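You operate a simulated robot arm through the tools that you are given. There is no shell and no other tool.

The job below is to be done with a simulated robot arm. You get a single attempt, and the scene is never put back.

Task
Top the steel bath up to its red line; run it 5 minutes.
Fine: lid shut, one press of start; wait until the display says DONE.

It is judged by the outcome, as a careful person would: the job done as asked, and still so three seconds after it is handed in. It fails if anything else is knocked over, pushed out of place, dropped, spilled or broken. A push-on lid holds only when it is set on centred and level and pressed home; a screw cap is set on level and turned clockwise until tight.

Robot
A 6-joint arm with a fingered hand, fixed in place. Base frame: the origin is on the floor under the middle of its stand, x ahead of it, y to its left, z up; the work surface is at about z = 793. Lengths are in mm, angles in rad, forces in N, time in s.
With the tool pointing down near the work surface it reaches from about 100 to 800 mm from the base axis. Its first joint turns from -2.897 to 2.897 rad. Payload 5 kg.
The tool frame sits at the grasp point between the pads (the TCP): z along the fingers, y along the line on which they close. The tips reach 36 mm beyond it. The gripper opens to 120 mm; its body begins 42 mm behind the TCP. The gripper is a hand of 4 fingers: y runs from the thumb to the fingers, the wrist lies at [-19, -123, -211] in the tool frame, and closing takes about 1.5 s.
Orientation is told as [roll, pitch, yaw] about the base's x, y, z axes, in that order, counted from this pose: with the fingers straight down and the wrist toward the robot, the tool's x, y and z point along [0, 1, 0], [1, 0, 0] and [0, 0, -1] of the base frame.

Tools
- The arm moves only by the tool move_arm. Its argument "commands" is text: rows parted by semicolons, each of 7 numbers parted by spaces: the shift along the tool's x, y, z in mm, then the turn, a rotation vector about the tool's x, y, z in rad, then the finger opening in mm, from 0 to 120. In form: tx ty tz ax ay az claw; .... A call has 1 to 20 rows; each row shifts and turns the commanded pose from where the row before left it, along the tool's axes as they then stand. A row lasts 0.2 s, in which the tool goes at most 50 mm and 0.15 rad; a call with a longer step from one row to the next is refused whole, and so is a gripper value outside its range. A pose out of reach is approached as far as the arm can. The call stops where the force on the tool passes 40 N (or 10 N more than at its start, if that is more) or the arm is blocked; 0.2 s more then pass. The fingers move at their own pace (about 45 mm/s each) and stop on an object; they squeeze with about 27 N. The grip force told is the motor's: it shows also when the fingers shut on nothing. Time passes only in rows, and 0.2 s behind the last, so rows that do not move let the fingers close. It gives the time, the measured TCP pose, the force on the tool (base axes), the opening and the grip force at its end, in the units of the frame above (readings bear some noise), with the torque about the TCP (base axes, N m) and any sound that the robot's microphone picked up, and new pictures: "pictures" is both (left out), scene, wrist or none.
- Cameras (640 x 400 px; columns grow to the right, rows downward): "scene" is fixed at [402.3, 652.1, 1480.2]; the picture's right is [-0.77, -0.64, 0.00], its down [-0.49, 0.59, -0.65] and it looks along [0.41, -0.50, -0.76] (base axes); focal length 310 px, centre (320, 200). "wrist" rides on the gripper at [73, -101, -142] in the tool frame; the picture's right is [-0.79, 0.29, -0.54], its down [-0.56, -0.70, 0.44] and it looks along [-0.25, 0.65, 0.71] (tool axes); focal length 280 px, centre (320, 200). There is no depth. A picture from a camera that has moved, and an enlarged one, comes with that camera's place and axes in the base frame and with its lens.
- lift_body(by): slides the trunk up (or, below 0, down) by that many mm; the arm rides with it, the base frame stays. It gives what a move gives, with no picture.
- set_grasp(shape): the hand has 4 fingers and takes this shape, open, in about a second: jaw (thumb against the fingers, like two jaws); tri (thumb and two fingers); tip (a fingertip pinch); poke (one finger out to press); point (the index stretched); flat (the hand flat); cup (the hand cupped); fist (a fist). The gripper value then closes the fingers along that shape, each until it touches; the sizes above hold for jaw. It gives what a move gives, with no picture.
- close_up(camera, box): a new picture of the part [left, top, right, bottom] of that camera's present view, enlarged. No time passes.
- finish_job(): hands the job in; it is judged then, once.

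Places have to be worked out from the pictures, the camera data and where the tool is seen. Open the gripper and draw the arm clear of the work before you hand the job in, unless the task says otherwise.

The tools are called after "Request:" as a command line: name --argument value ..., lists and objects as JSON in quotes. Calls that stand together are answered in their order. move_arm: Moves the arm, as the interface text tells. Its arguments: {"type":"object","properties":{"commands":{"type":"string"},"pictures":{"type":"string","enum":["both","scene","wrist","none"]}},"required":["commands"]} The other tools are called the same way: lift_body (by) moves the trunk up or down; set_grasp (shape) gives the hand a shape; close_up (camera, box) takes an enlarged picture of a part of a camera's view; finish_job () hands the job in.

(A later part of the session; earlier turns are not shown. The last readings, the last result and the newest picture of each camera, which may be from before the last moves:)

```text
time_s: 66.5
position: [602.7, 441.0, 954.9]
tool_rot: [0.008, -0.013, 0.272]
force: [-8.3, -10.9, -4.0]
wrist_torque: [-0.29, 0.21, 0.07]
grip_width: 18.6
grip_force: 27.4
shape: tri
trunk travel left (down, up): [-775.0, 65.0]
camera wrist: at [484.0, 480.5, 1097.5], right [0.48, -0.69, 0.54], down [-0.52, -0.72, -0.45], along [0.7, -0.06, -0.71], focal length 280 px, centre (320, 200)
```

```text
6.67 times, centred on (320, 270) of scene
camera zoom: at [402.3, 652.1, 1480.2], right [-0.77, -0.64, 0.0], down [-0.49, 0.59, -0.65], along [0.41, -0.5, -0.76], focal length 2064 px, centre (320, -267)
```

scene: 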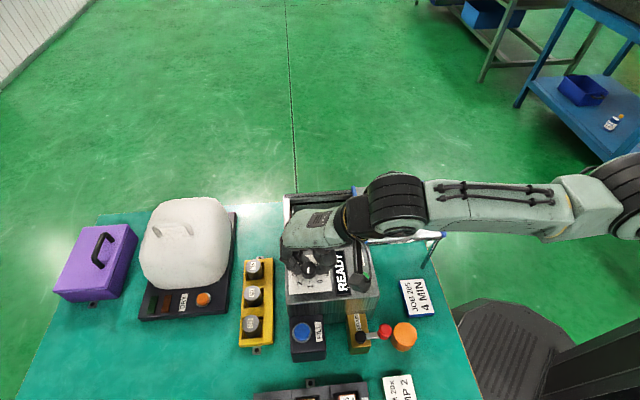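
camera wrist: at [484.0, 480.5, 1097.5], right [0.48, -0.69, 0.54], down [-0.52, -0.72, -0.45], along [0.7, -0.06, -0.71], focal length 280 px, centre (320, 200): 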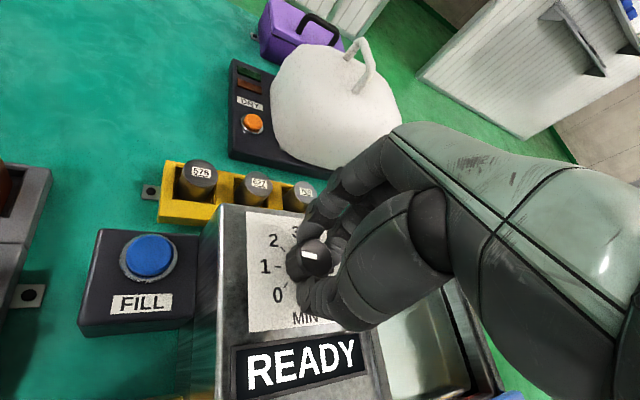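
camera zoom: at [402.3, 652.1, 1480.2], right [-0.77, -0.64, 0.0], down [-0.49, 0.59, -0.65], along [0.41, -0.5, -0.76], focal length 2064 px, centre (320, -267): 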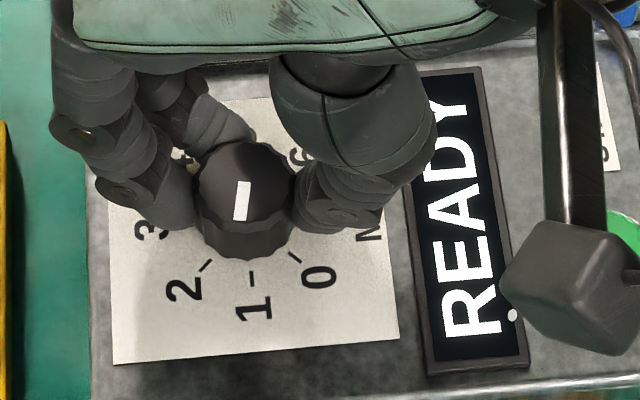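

The pointer is now at about 1. I turn a little further, then open, swing back counter-clockwise around the knob and prepare to regrip, shifting the centre 2 mm back.

Request:
move_arm --commands "0 0 0 0 0 0.13 0; 0 0 0 0 0 0.13 0; 0 0 0 0 0 0 70; 0 0 0 0 0 0 70; 0 0 0 0 0 0 70; 0 0 0 0 0 0 70; -0.9 -1.7 0 0 0 0 70; 0 0 0 0 0 -0.14 70; 0 0 0 0 0 -0.14 70; 0 0 0 0 0 -0.14 70; 0 0 0 0 0 -0.14 70; 0 0 0 0 0 -0.14 70; 0 0 0 0 0 -0.14 70; 0 0 0 0 0 -0.14 70; 0 0 0 0 0 -0.14 70; 0 0 0 0 0 -0.14 70; 0 0 0 0 0 -0.14 70; 0 0 0 0 0 0 70"

Request:
close_up --camera "scene" --box '[280, 240, 360, 300]'

Request:
close_up --camera "wrist" --box '[200, 180, 400, 380]'

```text
time_s: 70.3
position: [600.8, 440.3, 954.8]
tool_rot: [-0.008, -0.011, 1.415]
force: [-0.3, 0.6, -0.1]
wrist_torque: [0.03, -0.03, 0.05]
grip_width: 69.7
grip_force: 0.1
shape: tri
trunk travel left (down, up): [-775.0, 65.0]
camera wrist: at [512.3, 348.4, 1096.3], right [0.82, 0.16, 0.55], down [0.45, -0.77, -0.45], along [0.36, 0.61, -0.7], focal length 280 px, centre (320, 200)
```

scene: 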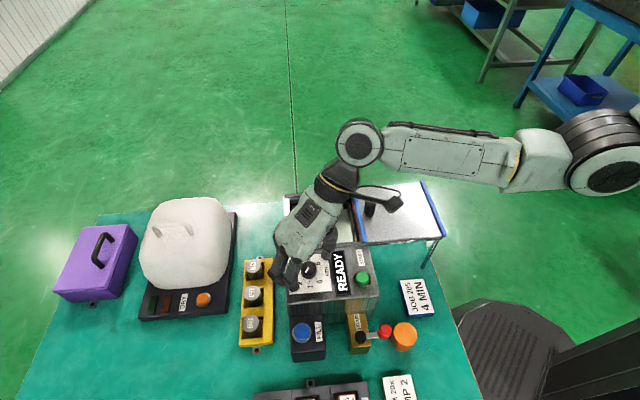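
wrist: 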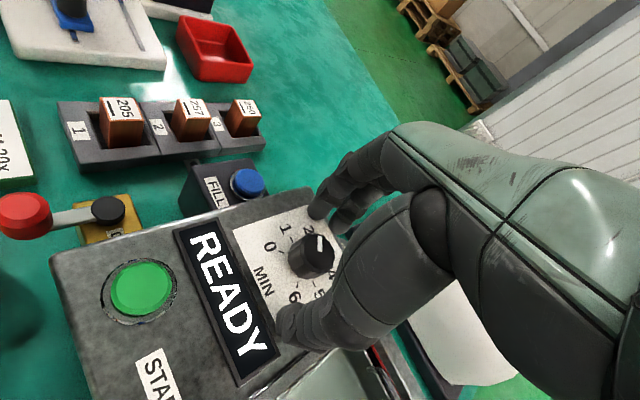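

```text
6.67 times, centred on (320, 270) of scene
camera zoom: at [402.3, 652.1, 1480.2], right [-0.77, -0.64, 0.0], down [-0.49, 0.59, -0.65], along [0.41, -0.5, -0.76], focal length 2064 px, centre (320, -267)
```

zoom: 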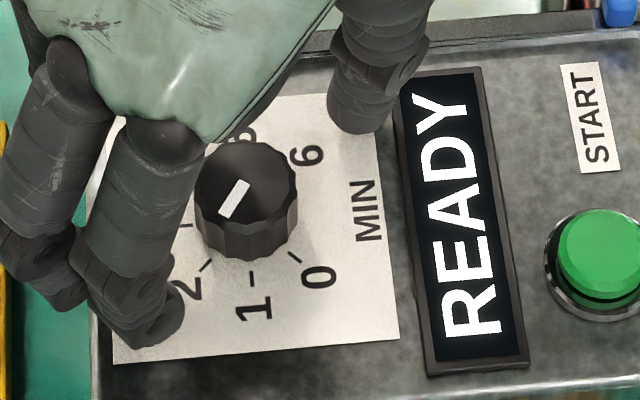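

```text
2.00 times, centred on (300, 280) of wrist
camera zoom: at [512.3, 348.4, 1096.3], right [0.82, 0.16, 0.55], down [0.45, -0.77, -0.45], along [0.36, 0.61, -0.7], focal length 561 px, centre (360, 40)
```

zoom: 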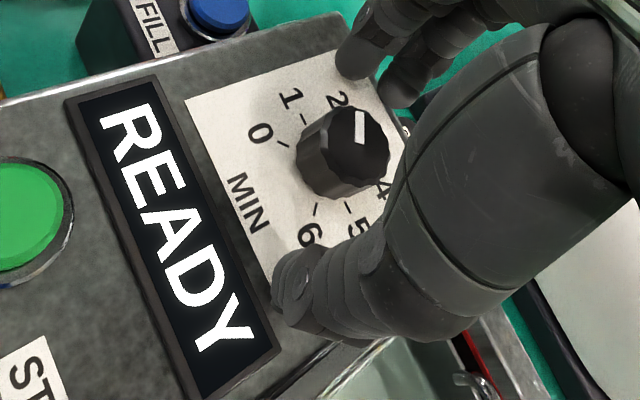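

The pointer is at roughly 1.4 now. I regrip, turn clockwise 1.4 rad and release.

Request:
move_arm --commands "0 0 0 0 0 0 40; 0 0 0 0 0 0 20; 0 0 0 0 0 0 0; 0 0 0 0 0 0 0; 0 0 0 0 0 0 0; 0 0 0 0 0 0.14 0; 0 0 0 0 0 0.14 0; 0 0 0 0 0 0.14 0; 0 0 0 0 0 0.14 0; 0 0 0 0 0 0.14 0; 0 0 0 0 0 0.14 0; 0 0 0 0 0 0.14 0; 0 0 0 0 0 0.14 0; 0 0 0 0 0 0.14 0; 0 0 0 0 0 0.14 0; 0 0 0 0 0 0 0"

Request:
close_up --camera "scene" --box '[280, 240, 360, 300]'

Request:
close_up --camera "wrist" --box '[200, 180, 400, 380]'

```text
time_s: 73.7
position: [598.9, 440.7, 954.9]
tool_rot: [0.01, -0.013, 0.011]
force: [-14.6, -1.4, -3.7]
wrist_torque: [-0.05, 0.46, 0.07]
grip_width: 20.1
grip_force: 26.8
shape: tri
trunk travel left (down, up): [-775.0, 65.0]
camera wrist: at [495.8, 508.9, 1097.7], right [0.29, -0.79, 0.54], down [-0.69, -0.56, -0.46], along [0.66, -0.24, -0.71], focal length 280 px, centre (320, 200)
```

scene: 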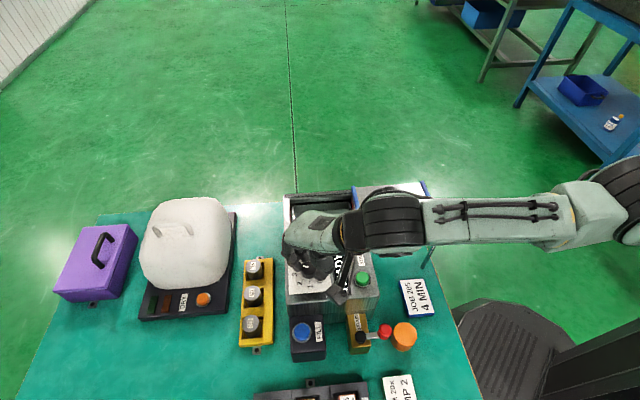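
wrist: 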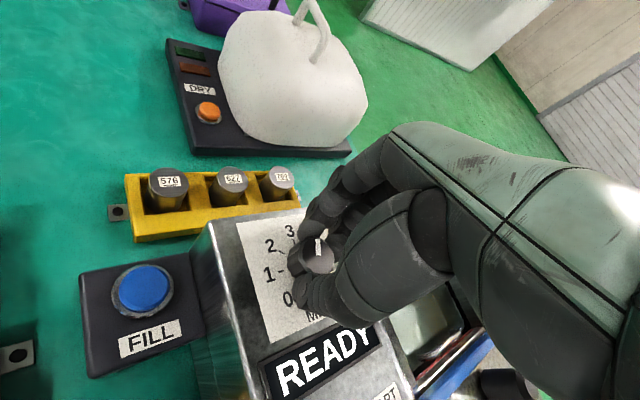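

```text
6.67 times, centred on (320, 270) of scene
camera zoom: at [402.3, 652.1, 1480.2], right [-0.77, -0.64, 0.0], down [-0.49, 0.59, -0.65], along [0.41, -0.5, -0.76], focal length 2064 px, centre (320, -267)
```

zoom: 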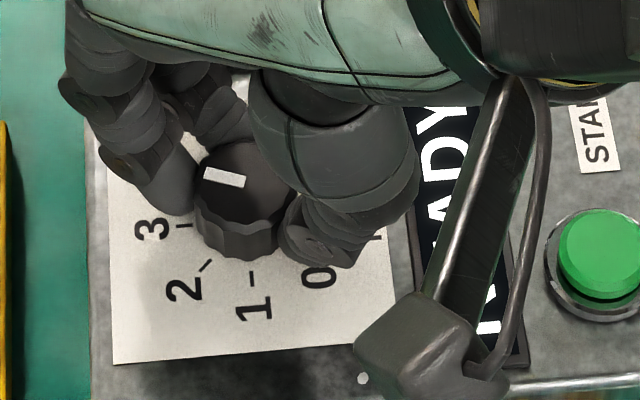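

```text
2.00 times, centred on (300, 280) of wrist
camera zoom: at [495.8, 508.9, 1097.7], right [0.29, -0.79, 0.54], down [-0.69, -0.56, -0.46], along [0.66, -0.24, -0.71], focal length 561 px, centre (360, 40)
```

zoom: 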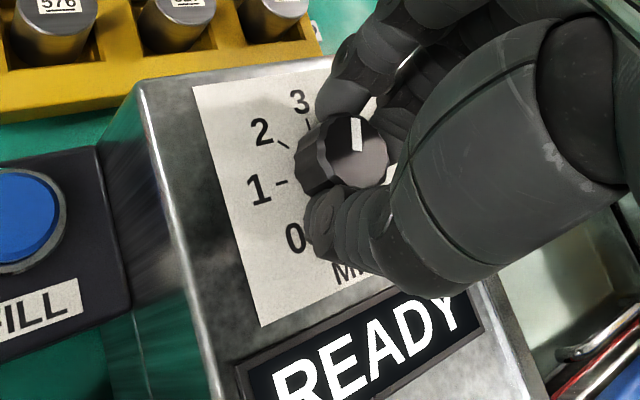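

The pointer now stands at about 3.4. I open, swing back and look at the exact reading before the last turn.

Request:
move_arm --commands "0 0 0 0 0 0 70; 0 0 0 0 0 0 70; 0 0 0 0 0 0 70; 0 0 0 0 0 0 70; 0 0 0 0 0 -0.14 70; 0 0 0 0 0 -0.14 70; 0 0 0 0 0 -0.14 70; 0 0 0 0 0 -0.14 70; 0 0 0 0 0 -0.14 70; 0 0 0 0 0 -0.14 70; 0 0 0 0 0 -0.14 70; 0 0 0 0 0 -0.14 70; 0 0 0 0 0 -0.14 70; 0 0 0 0 0 -0.14 70; 0 0 0 0 0 0 70"

Request:
close_up --camera "scene" --box '[280, 240, 360, 300]'

Request:
close_up --camera "wrist" --box '[220, 200, 360, 320]'

```text
time_s: 76.9
position: [600.9, 439.8, 954.3]
tool_rot: [-0.01, -0.01, 1.416]
force: [0.5, 0.2, 0.3]
wrist_torque: [0.01, -0.02, -0.02]
grip_width: 69.3
grip_force: 0.1
shape: tri
trunk travel left (down, up): [-775.0, 65.0]
camera wrist: at [512.3, 348.5, 1096.0], right [0.82, 0.16, 0.55], down [0.45, -0.77, -0.45], along [0.36, 0.61, -0.7], focal length 280 px, centre (320, 200)
```

scene: 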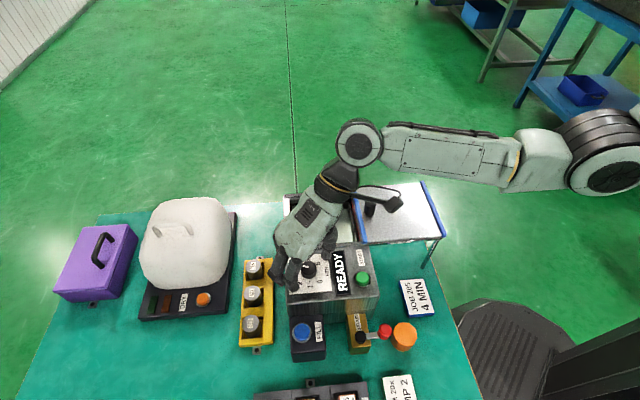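
wrist: 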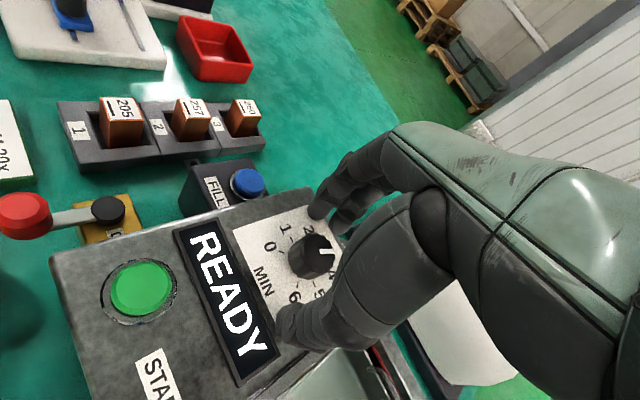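

```text
6.67 times, centred on (320, 270) of scene
camera zoom: at [402.3, 652.1, 1480.2], right [-0.77, -0.64, 0.0], down [-0.49, 0.59, -0.65], along [0.41, -0.5, -0.76], focal length 2064 px, centre (320, -267)
```

zoom: 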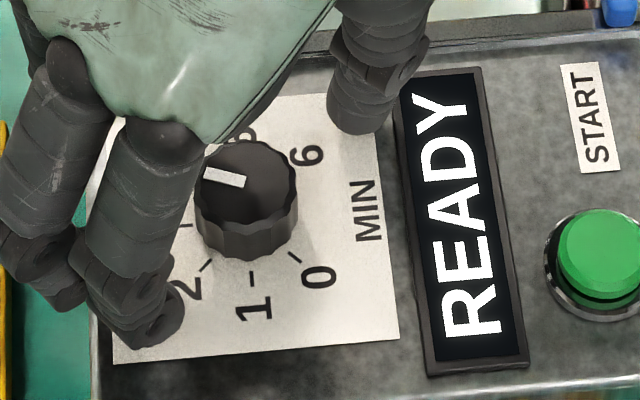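

```text
3.33 times, centred on (290, 260) of wrist
camera zoom: at [512.3, 348.5, 1096.0], right [0.82, 0.16, 0.55], down [0.45, -0.77, -0.45], along [0.36, 0.61, -0.7], focal length 935 px, centre (420, 0)
```

zoom: 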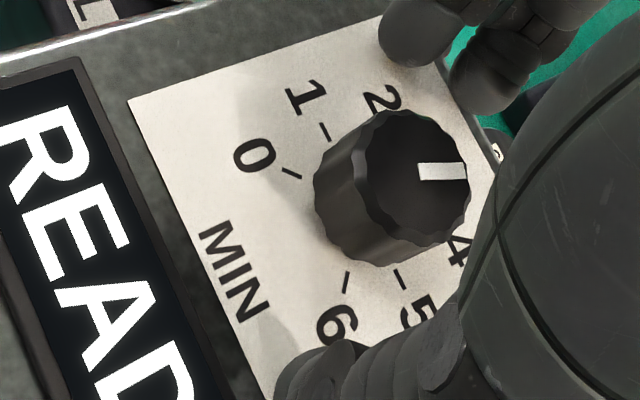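

The pointer reads about 3.4, so roughly 74° remain. I regrip, turn 1.2 rad and check the pointer before finishing.

Request:
move_arm --commands "0 0 0 0 0 0 40; 0 0 0 0 0 0 20; 0 0 0 0 0 0 0; 0 0 0 0 0 0 0; 0 0 0 0 0 0 0; 0 0 0 0 0 0.12 0; 0 0 0 0 0 0.12 0; 0 0 0 0 0 0.12 0; 0 0 0 0 0 0.12 0; 0 0 0 0 0 0.12 0; 0 0 0 0 0 0.12 0; 0 0 0 0 0 0.12 0; 0 0 0 0 0 0.12 0; 0 0 0 0 0 0.12 0; 0 0 0 0 0 0.12 0; 0 0 0 0 0 0 0"

Request:
close_up --camera "scene" --box '[280, 240, 360, 300]'

Request:
close_up --camera "wrist" --box '[220, 200, 360, 320]'

```text
time_s: 80.3
position: [600.3, 439.6, 954.5]
tool_rot: [0.007, -0.012, 0.213]
force: [-14.5, -3.3, -8.7]
wrist_torque: [-0.14, 0.54, 0.09]
grip_width: 19.8
grip_force: 26.5
shape: tri
trunk travel left (down, up): [-775.0, 65.0]
camera wrist: at [484.5, 487.3, 1097.5], right [0.44, -0.72, 0.54], down [-0.56, -0.69, -0.45], along [0.7, -0.1, -0.71], focal length 280 px, centre (320, 200)
```

scene: 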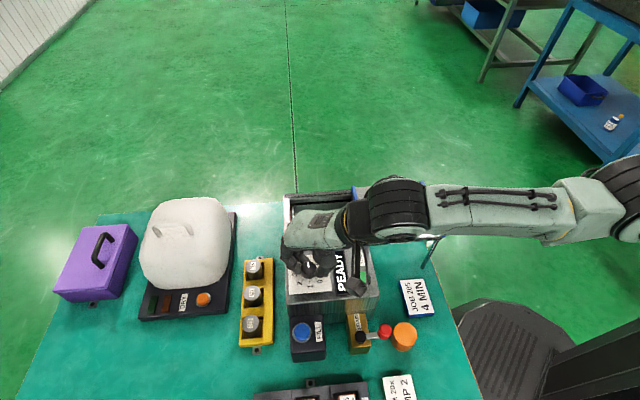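
wrist: 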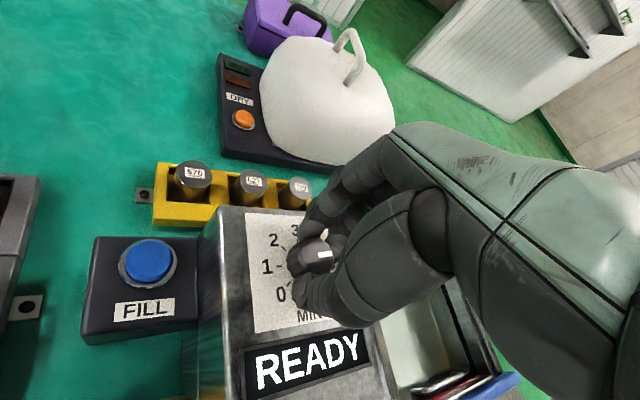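

```text
6.67 times, centred on (320, 270) of scene
camera zoom: at [402.3, 652.1, 1480.2], right [-0.77, -0.64, 0.0], down [-0.49, 0.59, -0.65], along [0.41, -0.5, -0.76], focal length 2064 px, centre (320, -267)
```

zoom: 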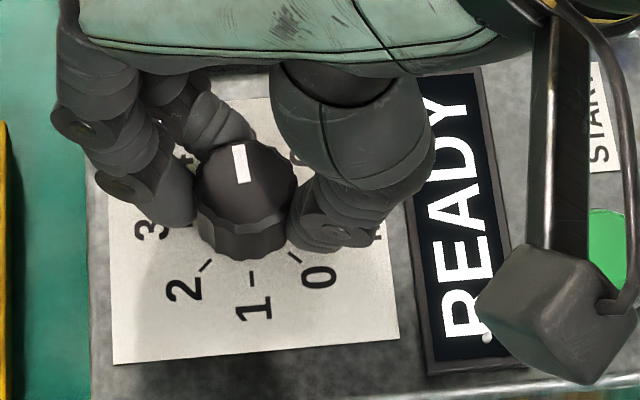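

```text
3.33 times, centred on (290, 260) of wrist
camera zoom: at [484.5, 487.3, 1097.5], right [0.44, -0.72, 0.54], down [-0.56, -0.69, -0.45], along [0.7, -0.1, -0.71], focal length 935 px, centre (420, 0)
```

zoom: 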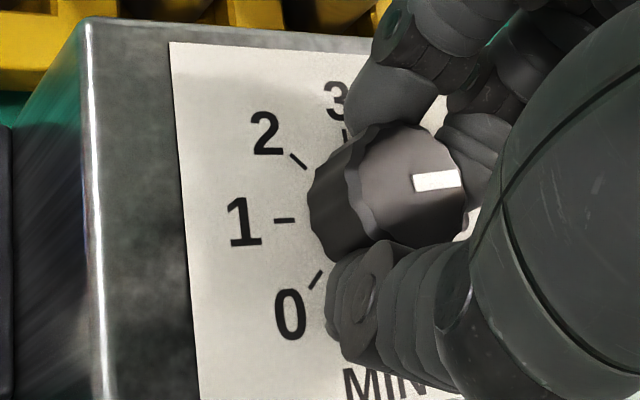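

The pointer is within about 4–5° short of 5. I turn another 0.08 rad and check again.

Request:
move_arm --commands "0 0 0 0 0 0.04 0; 0 0 0 0 0 0.04 0; 0 0 0 0 0 0 0" --pictures "none"

Request:
close_up --camera "scene" --box '[296, 250, 326, 275]'

Request:
close_up --camera "wrist" --box '[220, 200, 360, 320]'

```text
time_s: 81.1
position: [599.7, 441.6, 955.3]
tool_rot: [0.008, -0.012, 0.134]
force: [-15.7, -1.9, -7.6]
wrist_torque: [-0.08, 0.53, 0.1]
grip_width: 19.7
grip_force: 27.2
shape: tri
trunk travel left (down, up): [-775.0, 65.0]
```

```text
16.00 times, centred on (311, 262) of scene
camera zoom: at [402.3, 652.1, 1480.2], right [-0.77, -0.64, 0.0], down [-0.49, 0.59, -0.65], along [0.41, -0.5, -0.76], focal length 4952 px, centre (464, -800)
```

zoom: 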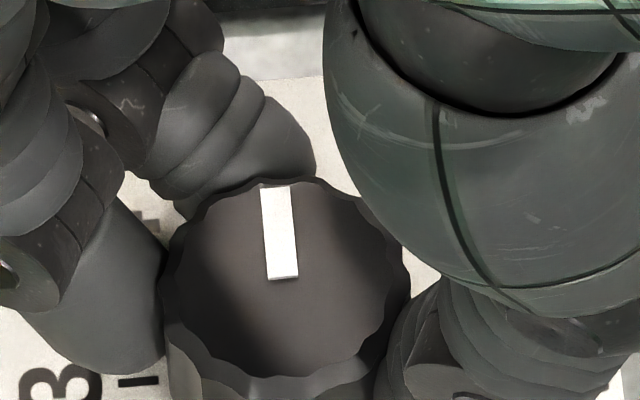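

```text
3.33 times, centred on (290, 260) of wrist
camera zoom: at [488.5, 496.1, 1097.5], right [0.38, -0.75, 0.54], down [-0.61, -0.64, -0.46], along [0.69, -0.16, -0.71], focal length 935 px, centre (420, 0)
```

zoom: 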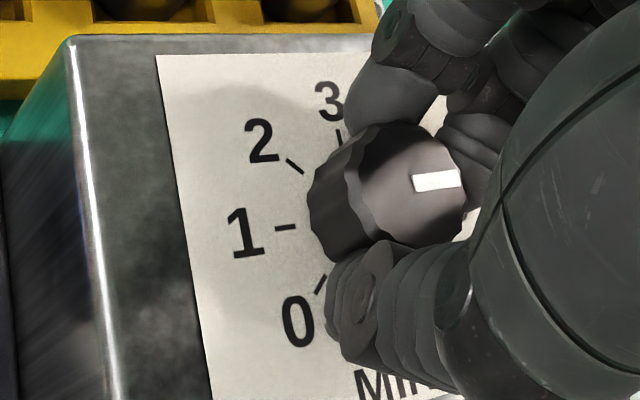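

The pointer now lies within about 2° of the 5 mark. I open the hand, rise straight up and verify the reading.

Request:
move_arm --commands "0 0 0 0 0 0 70; 0 0 0 0 0 0 70; 0 0 0 0 0 0 70; 0 0 0 0 0 0 70; 0 0 -30 0 0 0 70; 0 0 -40 0 0 0 70; 0 0 -40 0 0 0 70; 0 0 0 0 0 0 70"

Request:
close_up --camera "scene" --box '[290, 245, 340, 285]'

Request:
close_up --camera "wrist" --box '[220, 240, 360, 360]'

```text
time_s: 82.9
position: [599.4, 440.4, 1063.6]
tool_rot: [0.009, -0.012, 0.133]
force: [0.1, 0.9, -0.1]
wrist_torque: [0.02, 0.02, -0.01]
grip_width: 69.4
grip_force: 0.0
shape: tri
trunk travel left (down, up): [-775.0, 65.0]
camera wrist: at [487.6, 495.5, 1205.8], right [0.38, -0.75, 0.54], down [-0.62, -0.64, -0.46], along [0.69, -0.16, -0.71], focal length 280 px, centre (320, 200)
```

scene: 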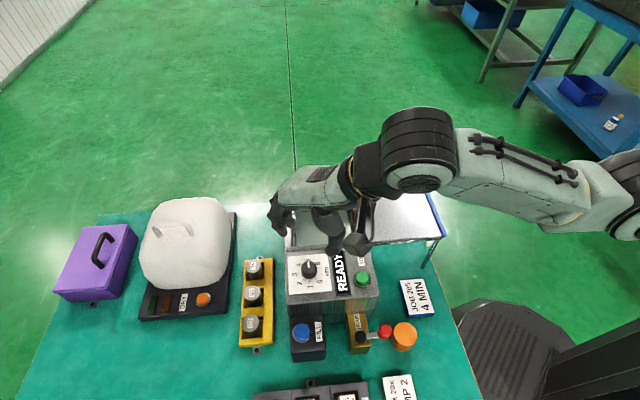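
wrist: 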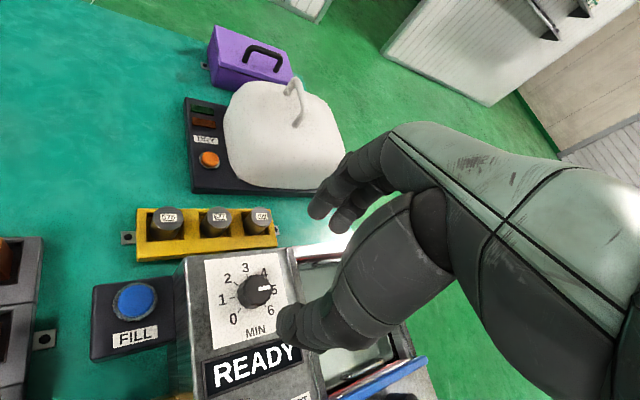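

```text
10.00 times, centred on (315, 265) of scene
camera zoom: at [402.3, 652.1, 1480.2], right [-0.77, -0.64, 0.0], down [-0.49, 0.59, -0.65], along [0.41, -0.5, -0.76], focal length 3095 px, centre (370, -450)
```

zoom: 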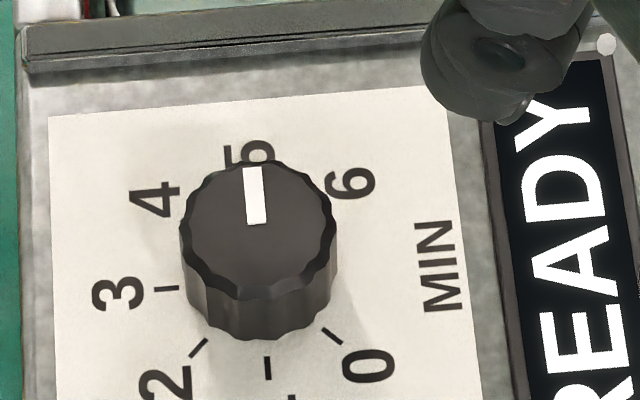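

```text
3.33 times, centred on (290, 300) of wrist
camera zoom: at [487.6, 495.5, 1205.8], right [0.38, -0.75, 0.54], down [-0.62, -0.64, -0.46], along [0.69, -0.16, -0.71], focal length 935 px, centre (420, -133)
```

zoom: 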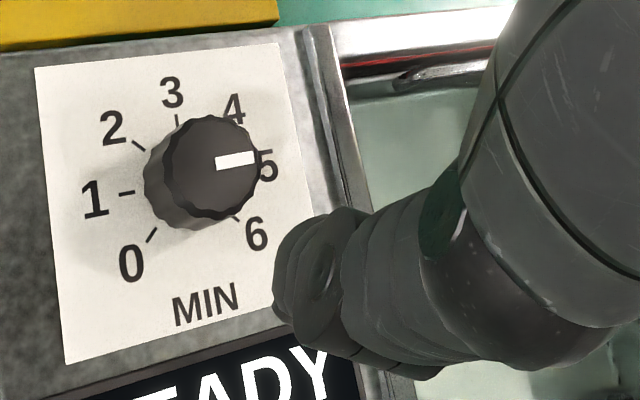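

The dial now points at 5. Next the lid: before moving it I inspect the bath level from here and the near end of the lid (bar, rails, legs).

Request:
close_up --camera "scene" --box '[410, 172, 458, 202]'

Request:
close_up --camera "scene" --box '[410, 220, 458, 275]'

Request:
close_up --camera "wrist" --box '[290, 240, 360, 290]'

Request:
close_up --camera "scene" --box '[340, 220, 372, 246]'

```text
13.33 times, centred on (434, 187) of scene
camera zoom: at [402.3, 652.1, 1480.2], right [-0.77, -0.64, 0.0], down [-0.49, 0.59, -0.65], along [0.41, -0.5, -0.76], focal length 4127 px, centre (-1200, 373)
```

zoom: 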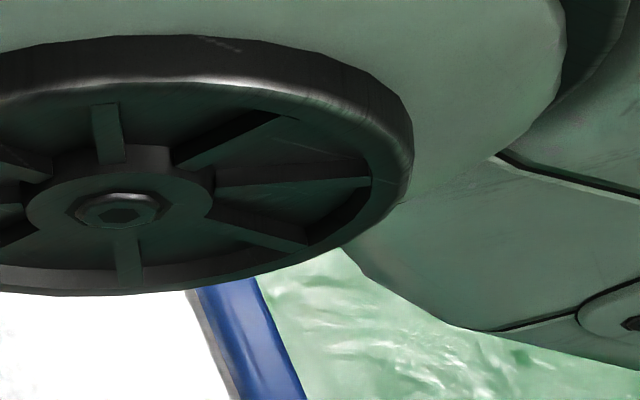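

```text
7.27 times, centred on (434, 248) of scene
camera zoom: at [402.3, 652.1, 1480.2], right [-0.77, -0.64, 0.0], down [-0.49, 0.59, -0.65], along [0.41, -0.5, -0.76], focal length 2251 px, centre (-509, -146)
```

zoom: 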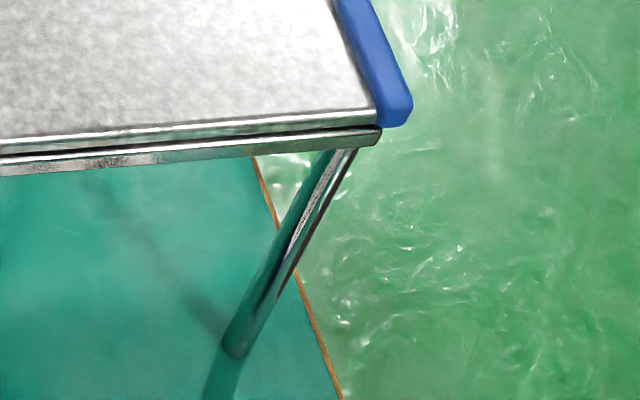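

```text
8.00 times, centred on (325, 265) of wrist
camera zoom: at [487.6, 495.5, 1205.8], right [0.38, -0.75, 0.54], down [-0.62, -0.64, -0.46], along [0.69, -0.16, -0.71], focal length 2243 px, centre (280, -320)
```

zoom: 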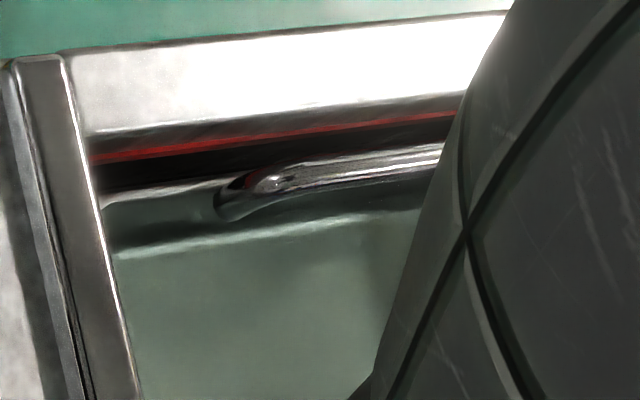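

```text
15.38 times, centred on (356, 233) of scene
camera zoom: at [402.3, 652.1, 1480.2], right [-0.77, -0.64, 0.0], down [-0.49, 0.59, -0.65], along [0.41, -0.5, -0.76], focal length 4762 px, centre (-234, -308)
```

zoom: 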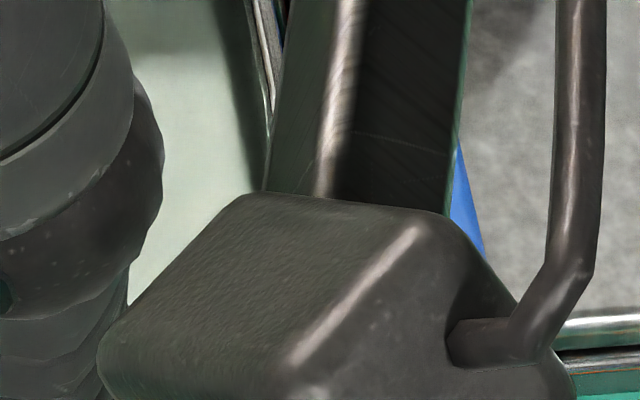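

From here the red line shows on the far wall with the water partway up it, so the level is good. Now the lid: I'll push its near blue bar (top z about 932, near face about f=440) toward the bath with closed fingers. I turn to yaw 45° and travel high to the operator's side of the lid.

Request:
move_arm --commands "0 0 0 0 0 -0.1304 70; 0 0 0 0 0 -0.1304 70; 0 0 0 0 0 -0.1304 70; 0 0 0 0 0 -0.1304 70; 0 0 0 0 0 -0.1304 70; -16.1 -41.3 3 0 0 0 70; -16.1 -41.3 3 0 0 0 70; -16.1 -41.3 3 0 0 0 70; -16.1 -41.3 3 0 0 0 70; -16.1 -41.3 3 0 0 0 70; -16.1 -41.3 3 0 0 0 70; -16.1 -41.3 3 0 0 0 70; -16.1 -41.3 3 0 0 0 70; 0 0 0 0 0 0 70"

Request:
close_up --camera "wrist" --box '[160, 60, 340, 200]'

Request:
close_up --camera "scene" --box '[340, 220, 372, 246]'

Request:
close_up --camera "scene" --box '[312, 194, 336, 209]'

```text
time_s: 85.9
position: [458.8, 115.7, 1034.8]
tool_rot: [0.001, -0.015, 0.784]
force: [0.1, -0.6, 0.6]
wrist_torque: [-0.05, 0.02, 0.01]
grip_width: 69.6
grip_force: 0.1
shape: tri
trunk travel left (down, up): [-775.0, 65.0]
camera wrist: at [333.8, 91.9, 1177.4], right [0.76, -0.36, 0.55], down [-0.09, -0.89, -0.45], along [0.65, 0.29, -0.7], focal length 280 px, centre (320, 200)
```

scene: 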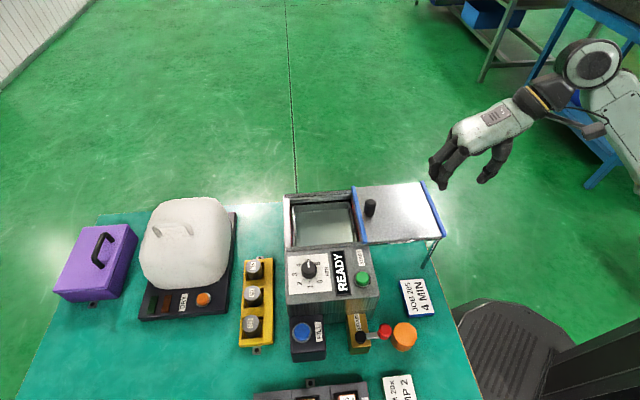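
wrist: 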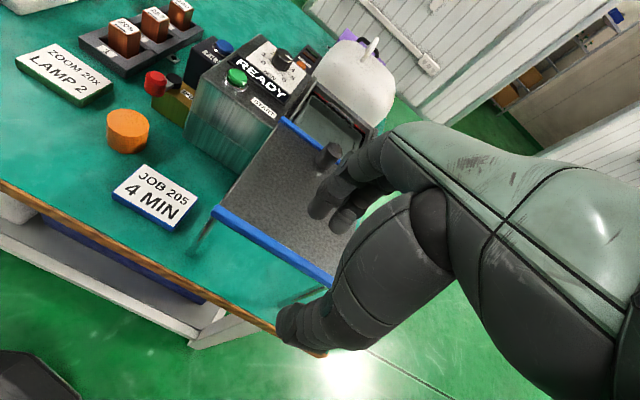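

```text
2.86 times, centred on (250, 130) of wrist
camera zoom: at [333.8, 91.9, 1177.4], right [0.76, -0.36, 0.55], down [-0.09, -0.89, -0.45], along [0.65, 0.29, -0.7], focal length 801 px, centre (520, 400)
```

zoom: 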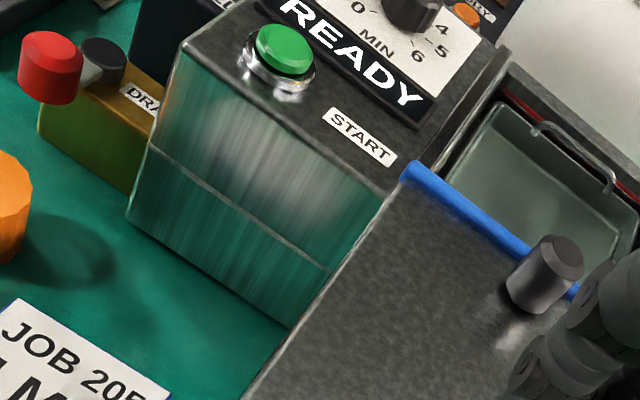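

```text
15.38 times, centred on (356, 233) of scene
camera zoom: at [402.3, 652.1, 1480.2], right [-0.77, -0.64, 0.0], down [-0.49, 0.59, -0.65], along [0.41, -0.5, -0.76], focal length 4762 px, centre (-234, -308)
```

zoom: 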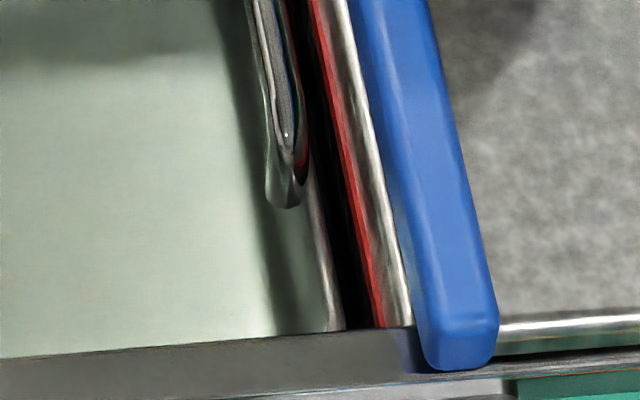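

```text
16.00 times, centred on (324, 202) of scene
camera zoom: at [402.3, 652.1, 1480.2], right [-0.77, -0.64, 0.0], down [-0.49, 0.59, -0.65], along [0.41, -0.5, -0.76], focal length 4952 px, centre (256, 176)
```

zoom: 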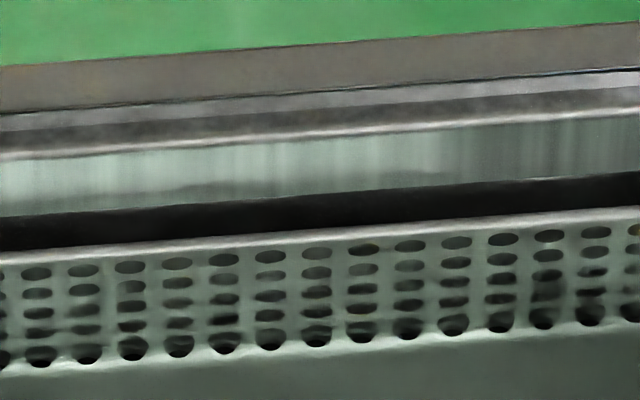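

The level has not changed. I look at the near end of the lid and its support from here.

Request:
close_up --camera "wrist" --box '[180, 180, 350, 310]'

Request:
close_up --camera "scene" --box '[400, 160, 510, 240]'

Request:
set_grasp --shape "jaw"

```text
3.08 times, centred on (265, 245) of wrist
camera zoom: at [333.8, 91.9, 1177.4], right [0.76, -0.36, 0.55], down [-0.09, -0.89, -0.45], along [0.65, 0.29, -0.7], focal length 863 px, centre (489, 62)
```

zoom: 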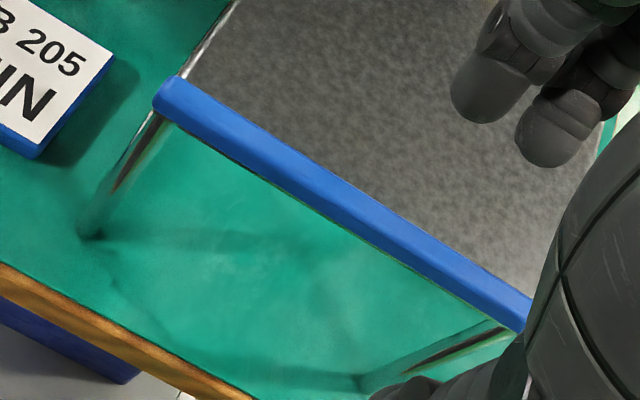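

```text
5.00 times, centred on (455, 200) of scene
camera zoom: at [402.3, 652.1, 1480.2], right [-0.77, -0.64, 0.0], down [-0.49, 0.59, -0.65], along [0.41, -0.5, -0.76], focal length 1548 px, centre (-355, 200)
```

zoom: 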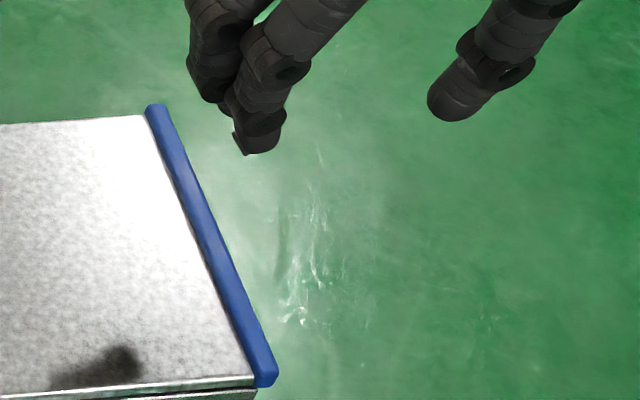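

```text
time_s: 86.8
position: [456.6, 114.6, 1035.3]
tool_rot: [-0.001, -0.014, 0.783]
force: [-0.5, -0.3, 0.6]
wrist_torque: [0.01, -0.04, -0.01]
grip_width: 119.8
grip_force: 0.1
shape: jaw
trunk travel left (down, up): [-775.0, 65.0]
```

Only two legs and the bar are at the near end, with no obstacle in front. I close the jaw hand into a solid block and look at it.

Request:
move_arm --commands "0 0 0 0 0 0 60; 0 0 0 0 0 0 20; 0 0 0 0 0 0 0; 0 0 0 0 0 0 0; 0 0 0 0 0 0 0; 0 0 0 0 0 0 0; 0 0 0 0 0 0 0"

Request:
close_up --camera "scene" --box '[400, 140, 510, 240]'

Request:
close_up --camera "wrist" --box '[200, 160, 400, 330]'

```text
time_s: 88.4
position: [458.5, 115.1, 1035.5]
tool_rot: [-0.002, -0.013, 0.784]
force: [-0.4, 0.0, 0.4]
wrist_torque: [0.01, 0.0, 0.0]
grip_width: 0.2
grip_force: 3.6
shape: jaw
trunk travel left (down, up): [-775.0, 65.0]
camera wrist: at [333.5, 91.6, 1177.6], right [0.76, -0.36, 0.55], down [-0.1, -0.89, -0.45], along [0.65, 0.29, -0.7], focal length 280 px, centre (320, 200)
```

scene: 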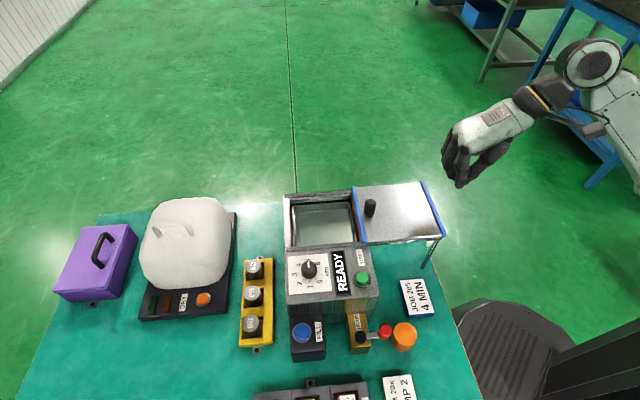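
wrist: 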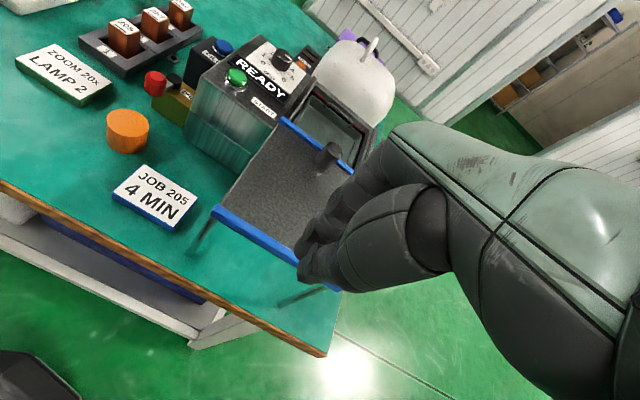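

```text
4.00 times, centred on (455, 190) of scene
camera zoom: at [402.3, 652.1, 1480.2], right [-0.77, -0.64, 0.0], down [-0.49, 0.59, -0.65], along [0.41, -0.5, -0.76], focal length 1238 px, centre (-220, 240)
```

zoom: 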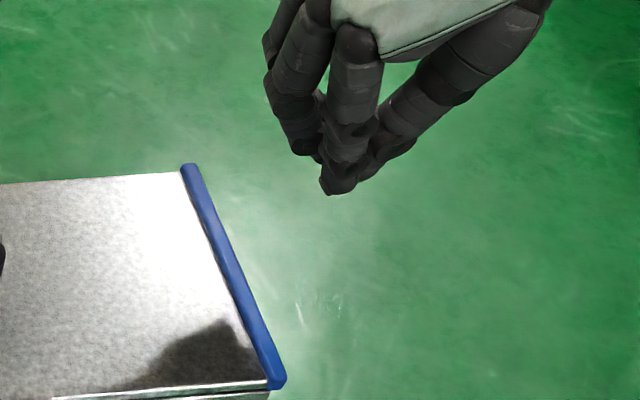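

```text
2.35 times, centred on (300, 245) of wrist
camera zoom: at [333.5, 91.6, 1177.6], right [0.76, -0.36, 0.55], down [-0.1, -0.89, -0.45], along [0.65, 0.29, -0.7], focal length 660 px, centre (367, 94)
```

zoom: 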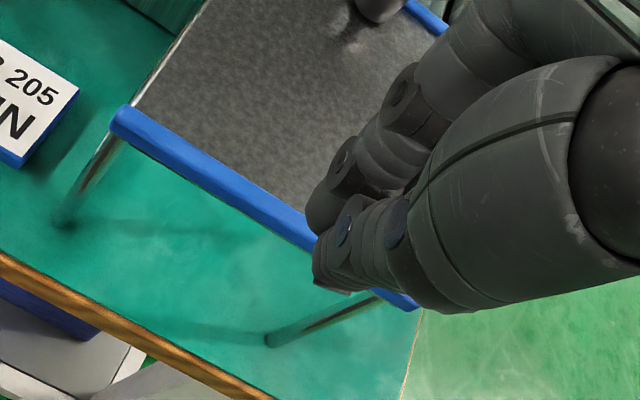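

The closed fingertips form a block whose tip is where predicted. I descend 79 mm in front of the bar, so the tips are at bar height (about z 920).

Request:
move_arm --commands "0 0 39.5 0 0 0 0; 0 0 39.5 0 0 0 0; 0 0 0 0 0 0 0; 0 0 0 0 0 0 0"

Request:
close_up --camera "scene" --box '[400, 160, 490, 240]'

Request:
close_up --camera "wrist" --box '[200, 160, 400, 330]'

```text
time_s: 89.4
position: [459.1, 113.8, 956.0]
tool_rot: [-0.002, -0.012, 0.787]
force: [-0.4, 0.2, 0.1]
wrist_torque: [-0.01, 0.02, -0.02]
grip_width: 0.0
grip_force: 27.2
shape: jaw
trunk travel left (down, up): [-775.0, 65.0]
camera wrist: at [335.4, 91.0, 1098.1], right [0.76, -0.36, 0.55], down [-0.1, -0.89, -0.45], along [0.65, 0.29, -0.7], focal length 280 px, centre (320, 200)
```

scene: 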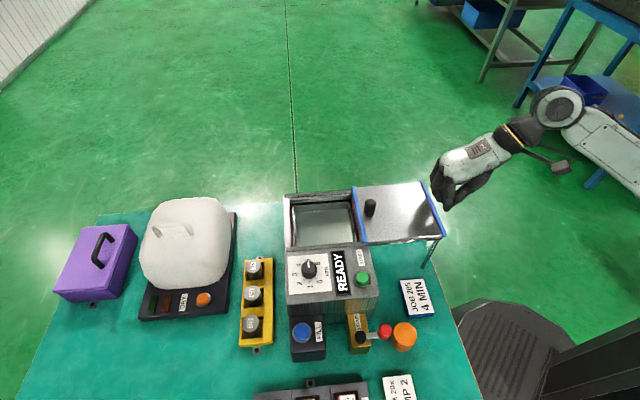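
wrist: 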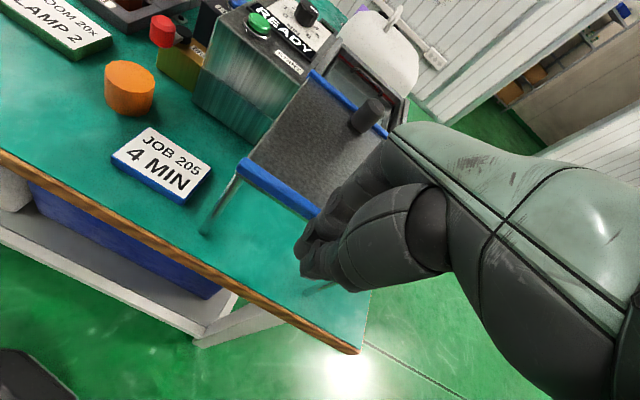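

```text
5.00 times, centred on (445, 200) of scene
camera zoom: at [402.3, 652.1, 1480.2], right [-0.77, -0.64, 0.0], down [-0.49, 0.59, -0.65], along [0.41, -0.5, -0.76], focal length 1548 px, centre (-305, 200)
```

zoom: 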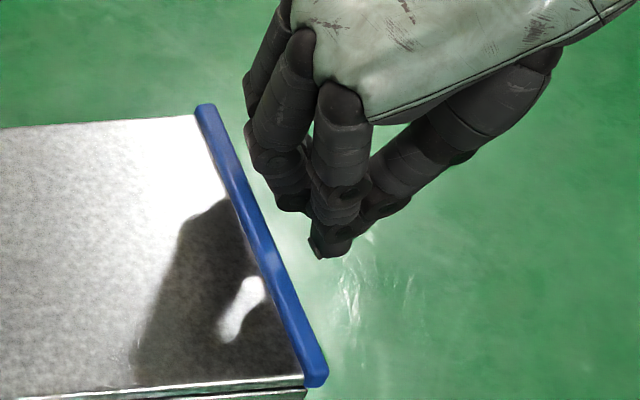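

```text
2.35 times, centred on (300, 245) of wrist
camera zoom: at [335.4, 91.0, 1098.1], right [0.76, -0.36, 0.55], down [-0.1, -0.89, -0.45], along [0.65, 0.29, -0.7], focal length 660 px, centre (367, 94)
```

zoom: 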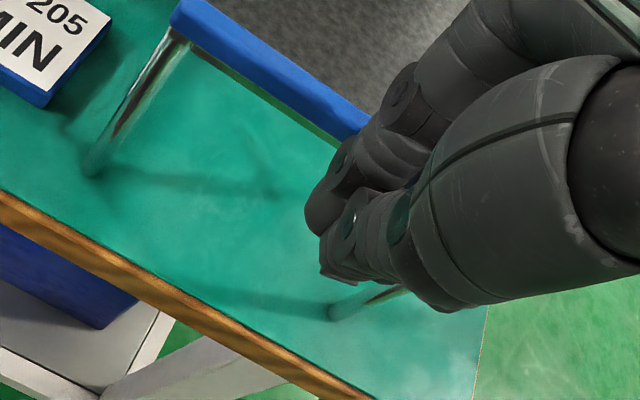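

The block stands about 25 mm in front of the bar at the right height. I advance slowly until it touches.

Request:
move_arm --commands "0 18 0 0 0 0 0; 0 5 0 0 0 0 0; 0 5 0 0 0 0 0; 0 5 0 0 0 0 0; 0 5 0 0 0 0 0; 0 0 0 0 0 0 0"

Request:
close_up --camera "scene" --box '[390, 160, 480, 240]'

```text
time_s: 90.8
position: [486.2, 142.3, 957.5]
tool_rot: [0.0, -0.016, 0.785]
force: [-1.8, -0.4, 1.2]
wrist_torque: [-0.02, 0.03, -0.01]
grip_width: 0.0
grip_force: 27.2
shape: jaw
trunk travel left (down, up): [-775.0, 65.0]
camera wrist: at [361.5, 119.4, 1099.4], right [0.76, -0.36, 0.55], down [-0.1, -0.89, -0.45], along [0.65, 0.29, -0.7], focal length 280 px, centre (320, 200)
```

scene: 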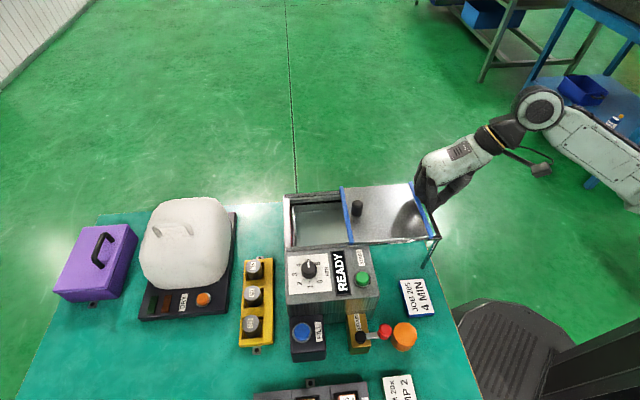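
wrist: 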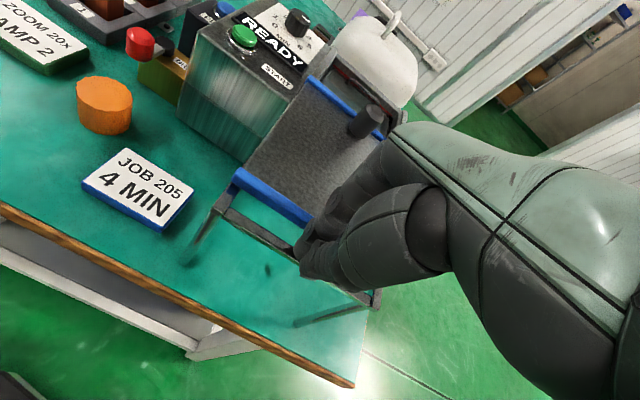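

```text
5.00 times, centred on (435, 200) of scene
camera zoom: at [402.3, 652.1, 1480.2], right [-0.77, -0.64, 0.0], down [-0.49, 0.59, -0.65], along [0.41, -0.5, -0.76], focal length 1548 px, centre (-255, 200)
```

zoom: 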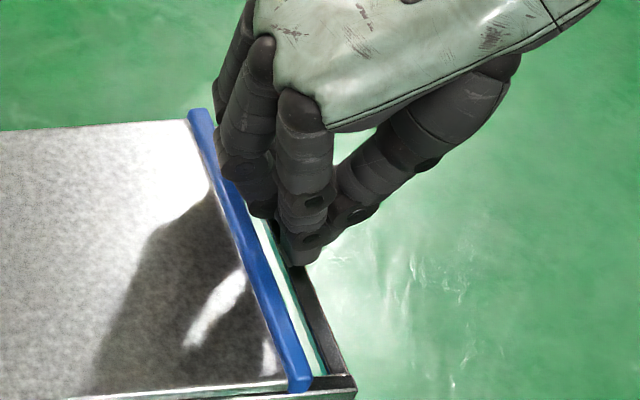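

The lid slides easily (about 2 N) and the tips pass above the frame's cross bar. I push on 100 mm at a steady pace.

Request:
move_arm --commands "0 10 0 0 0 0 0; 0 10 0 0 0 0 0; 0 10 0 0 0 0 0; 0 10 0 0 0 0 0; 0 10 0 0 0 0 0; 0 10 0 0 0 0 0; 0 10 0 0 0 0 0; 0 10 0 0 0 0 0; 0 10 0 0 0 0 0; 0 10 0 0 0 0 0; 0 0 0 0 0 0 0"

Request:
close_up --camera "scene" --box '[270, 170, 450, 270]'

```text
time_s: 93.2
position: [555.9, 213.4, 958.9]
tool_rot: [-0.002, -0.014, 0.784]
force: [0.2, -0.3, 4.6]
wrist_torque: [-0.04, -0.11, -0.02]
grip_width: 0.0
grip_force: 27.0
shape: jaw
trunk travel left (down, up): [-775.0, 65.0]
camera wrist: at [432.2, 189.9, 1100.6], right [0.76, -0.36, 0.55], down [-0.1, -0.89, -0.45], along [0.65, 0.29, -0.7], focal length 280 px, centre (320, 200)
```

scene: 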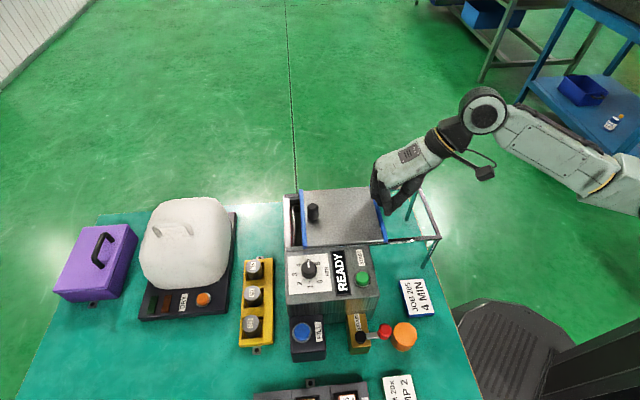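
wrist: 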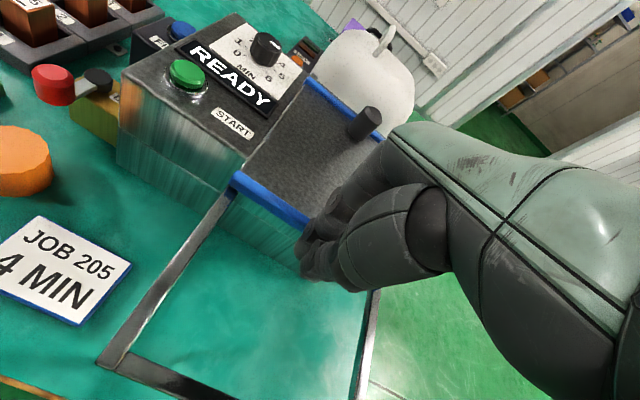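

```text
3.56 times, centred on (360, 220) of scene
camera zoom: at [402.3, 652.1, 1480.2], right [-0.77, -0.64, 0.0], down [-0.49, 0.59, -0.65], along [0.41, -0.5, -0.76], focal length 1100 px, centre (178, 129)
```

zoom: 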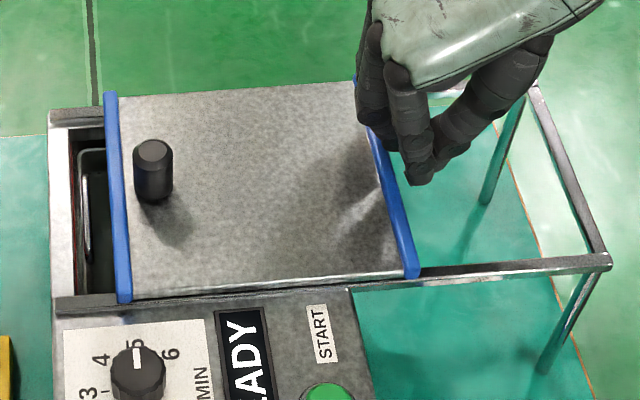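

The lid is nearly over the bath, with roughly 40 mm left. I continue in smaller steps, lowering 3 mm to keep full contact with the bar.

Request:
move_arm --commands "0 0 3 0 0 0 0; 0 6 0 0 0 0 0; 0 6 0 0 0 0 0; 0 6 0 0 0 0 0; 0 6 0 0 0 0 0; 0 0 0 0 0 0 0"

Request:
close_up --camera "scene" --box '[270, 170, 450, 270]'

```text
time_s: 94.6
position: [568.7, 226.9, 951.4]
tool_rot: [0.004, -0.006, 0.784]
force: [-2.5, -2.2, 0.1]
wrist_torque: [0.05, -0.14, -0.05]
grip_width: 0.1
grip_force: 27.2
shape: jaw
trunk travel left (down, up): [-775.0, 65.0]
camera wrist: at [445.8, 205.4, 1095.2], right [0.76, -0.36, 0.54], down [-0.1, -0.89, -0.45], along [0.64, 0.29, -0.71], focal length 280 px, centre (320, 200)
```

scene: 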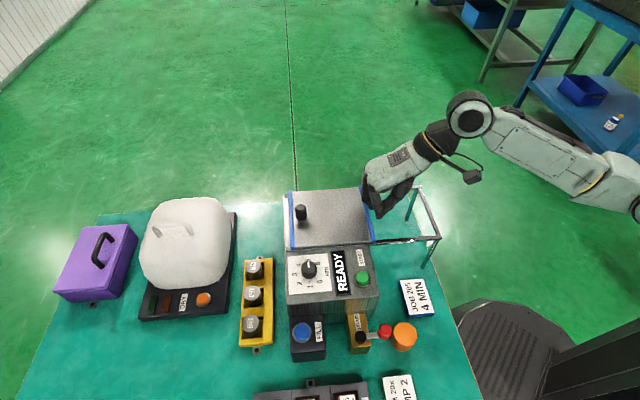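
wrist: 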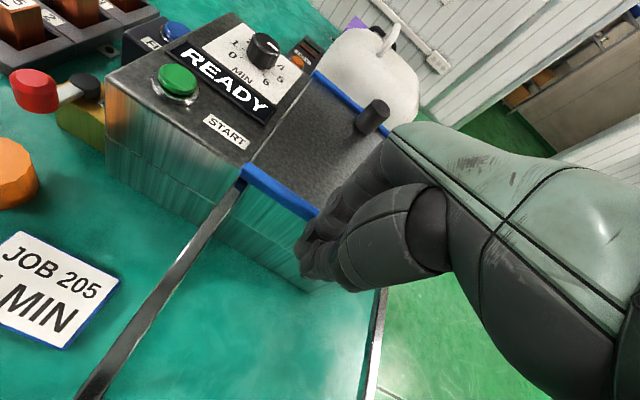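

```text
3.56 times, centred on (360, 220) of scene
camera zoom: at [402.3, 652.1, 1480.2], right [-0.77, -0.64, 0.0], down [-0.49, 0.59, -0.65], along [0.41, -0.5, -0.76], focal length 1100 px, centre (178, 129)
```

zoom: 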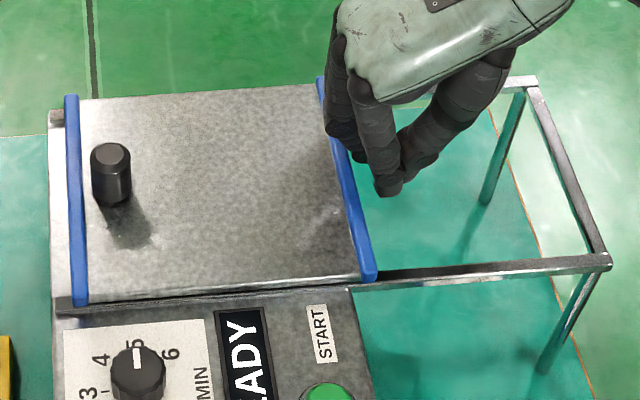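

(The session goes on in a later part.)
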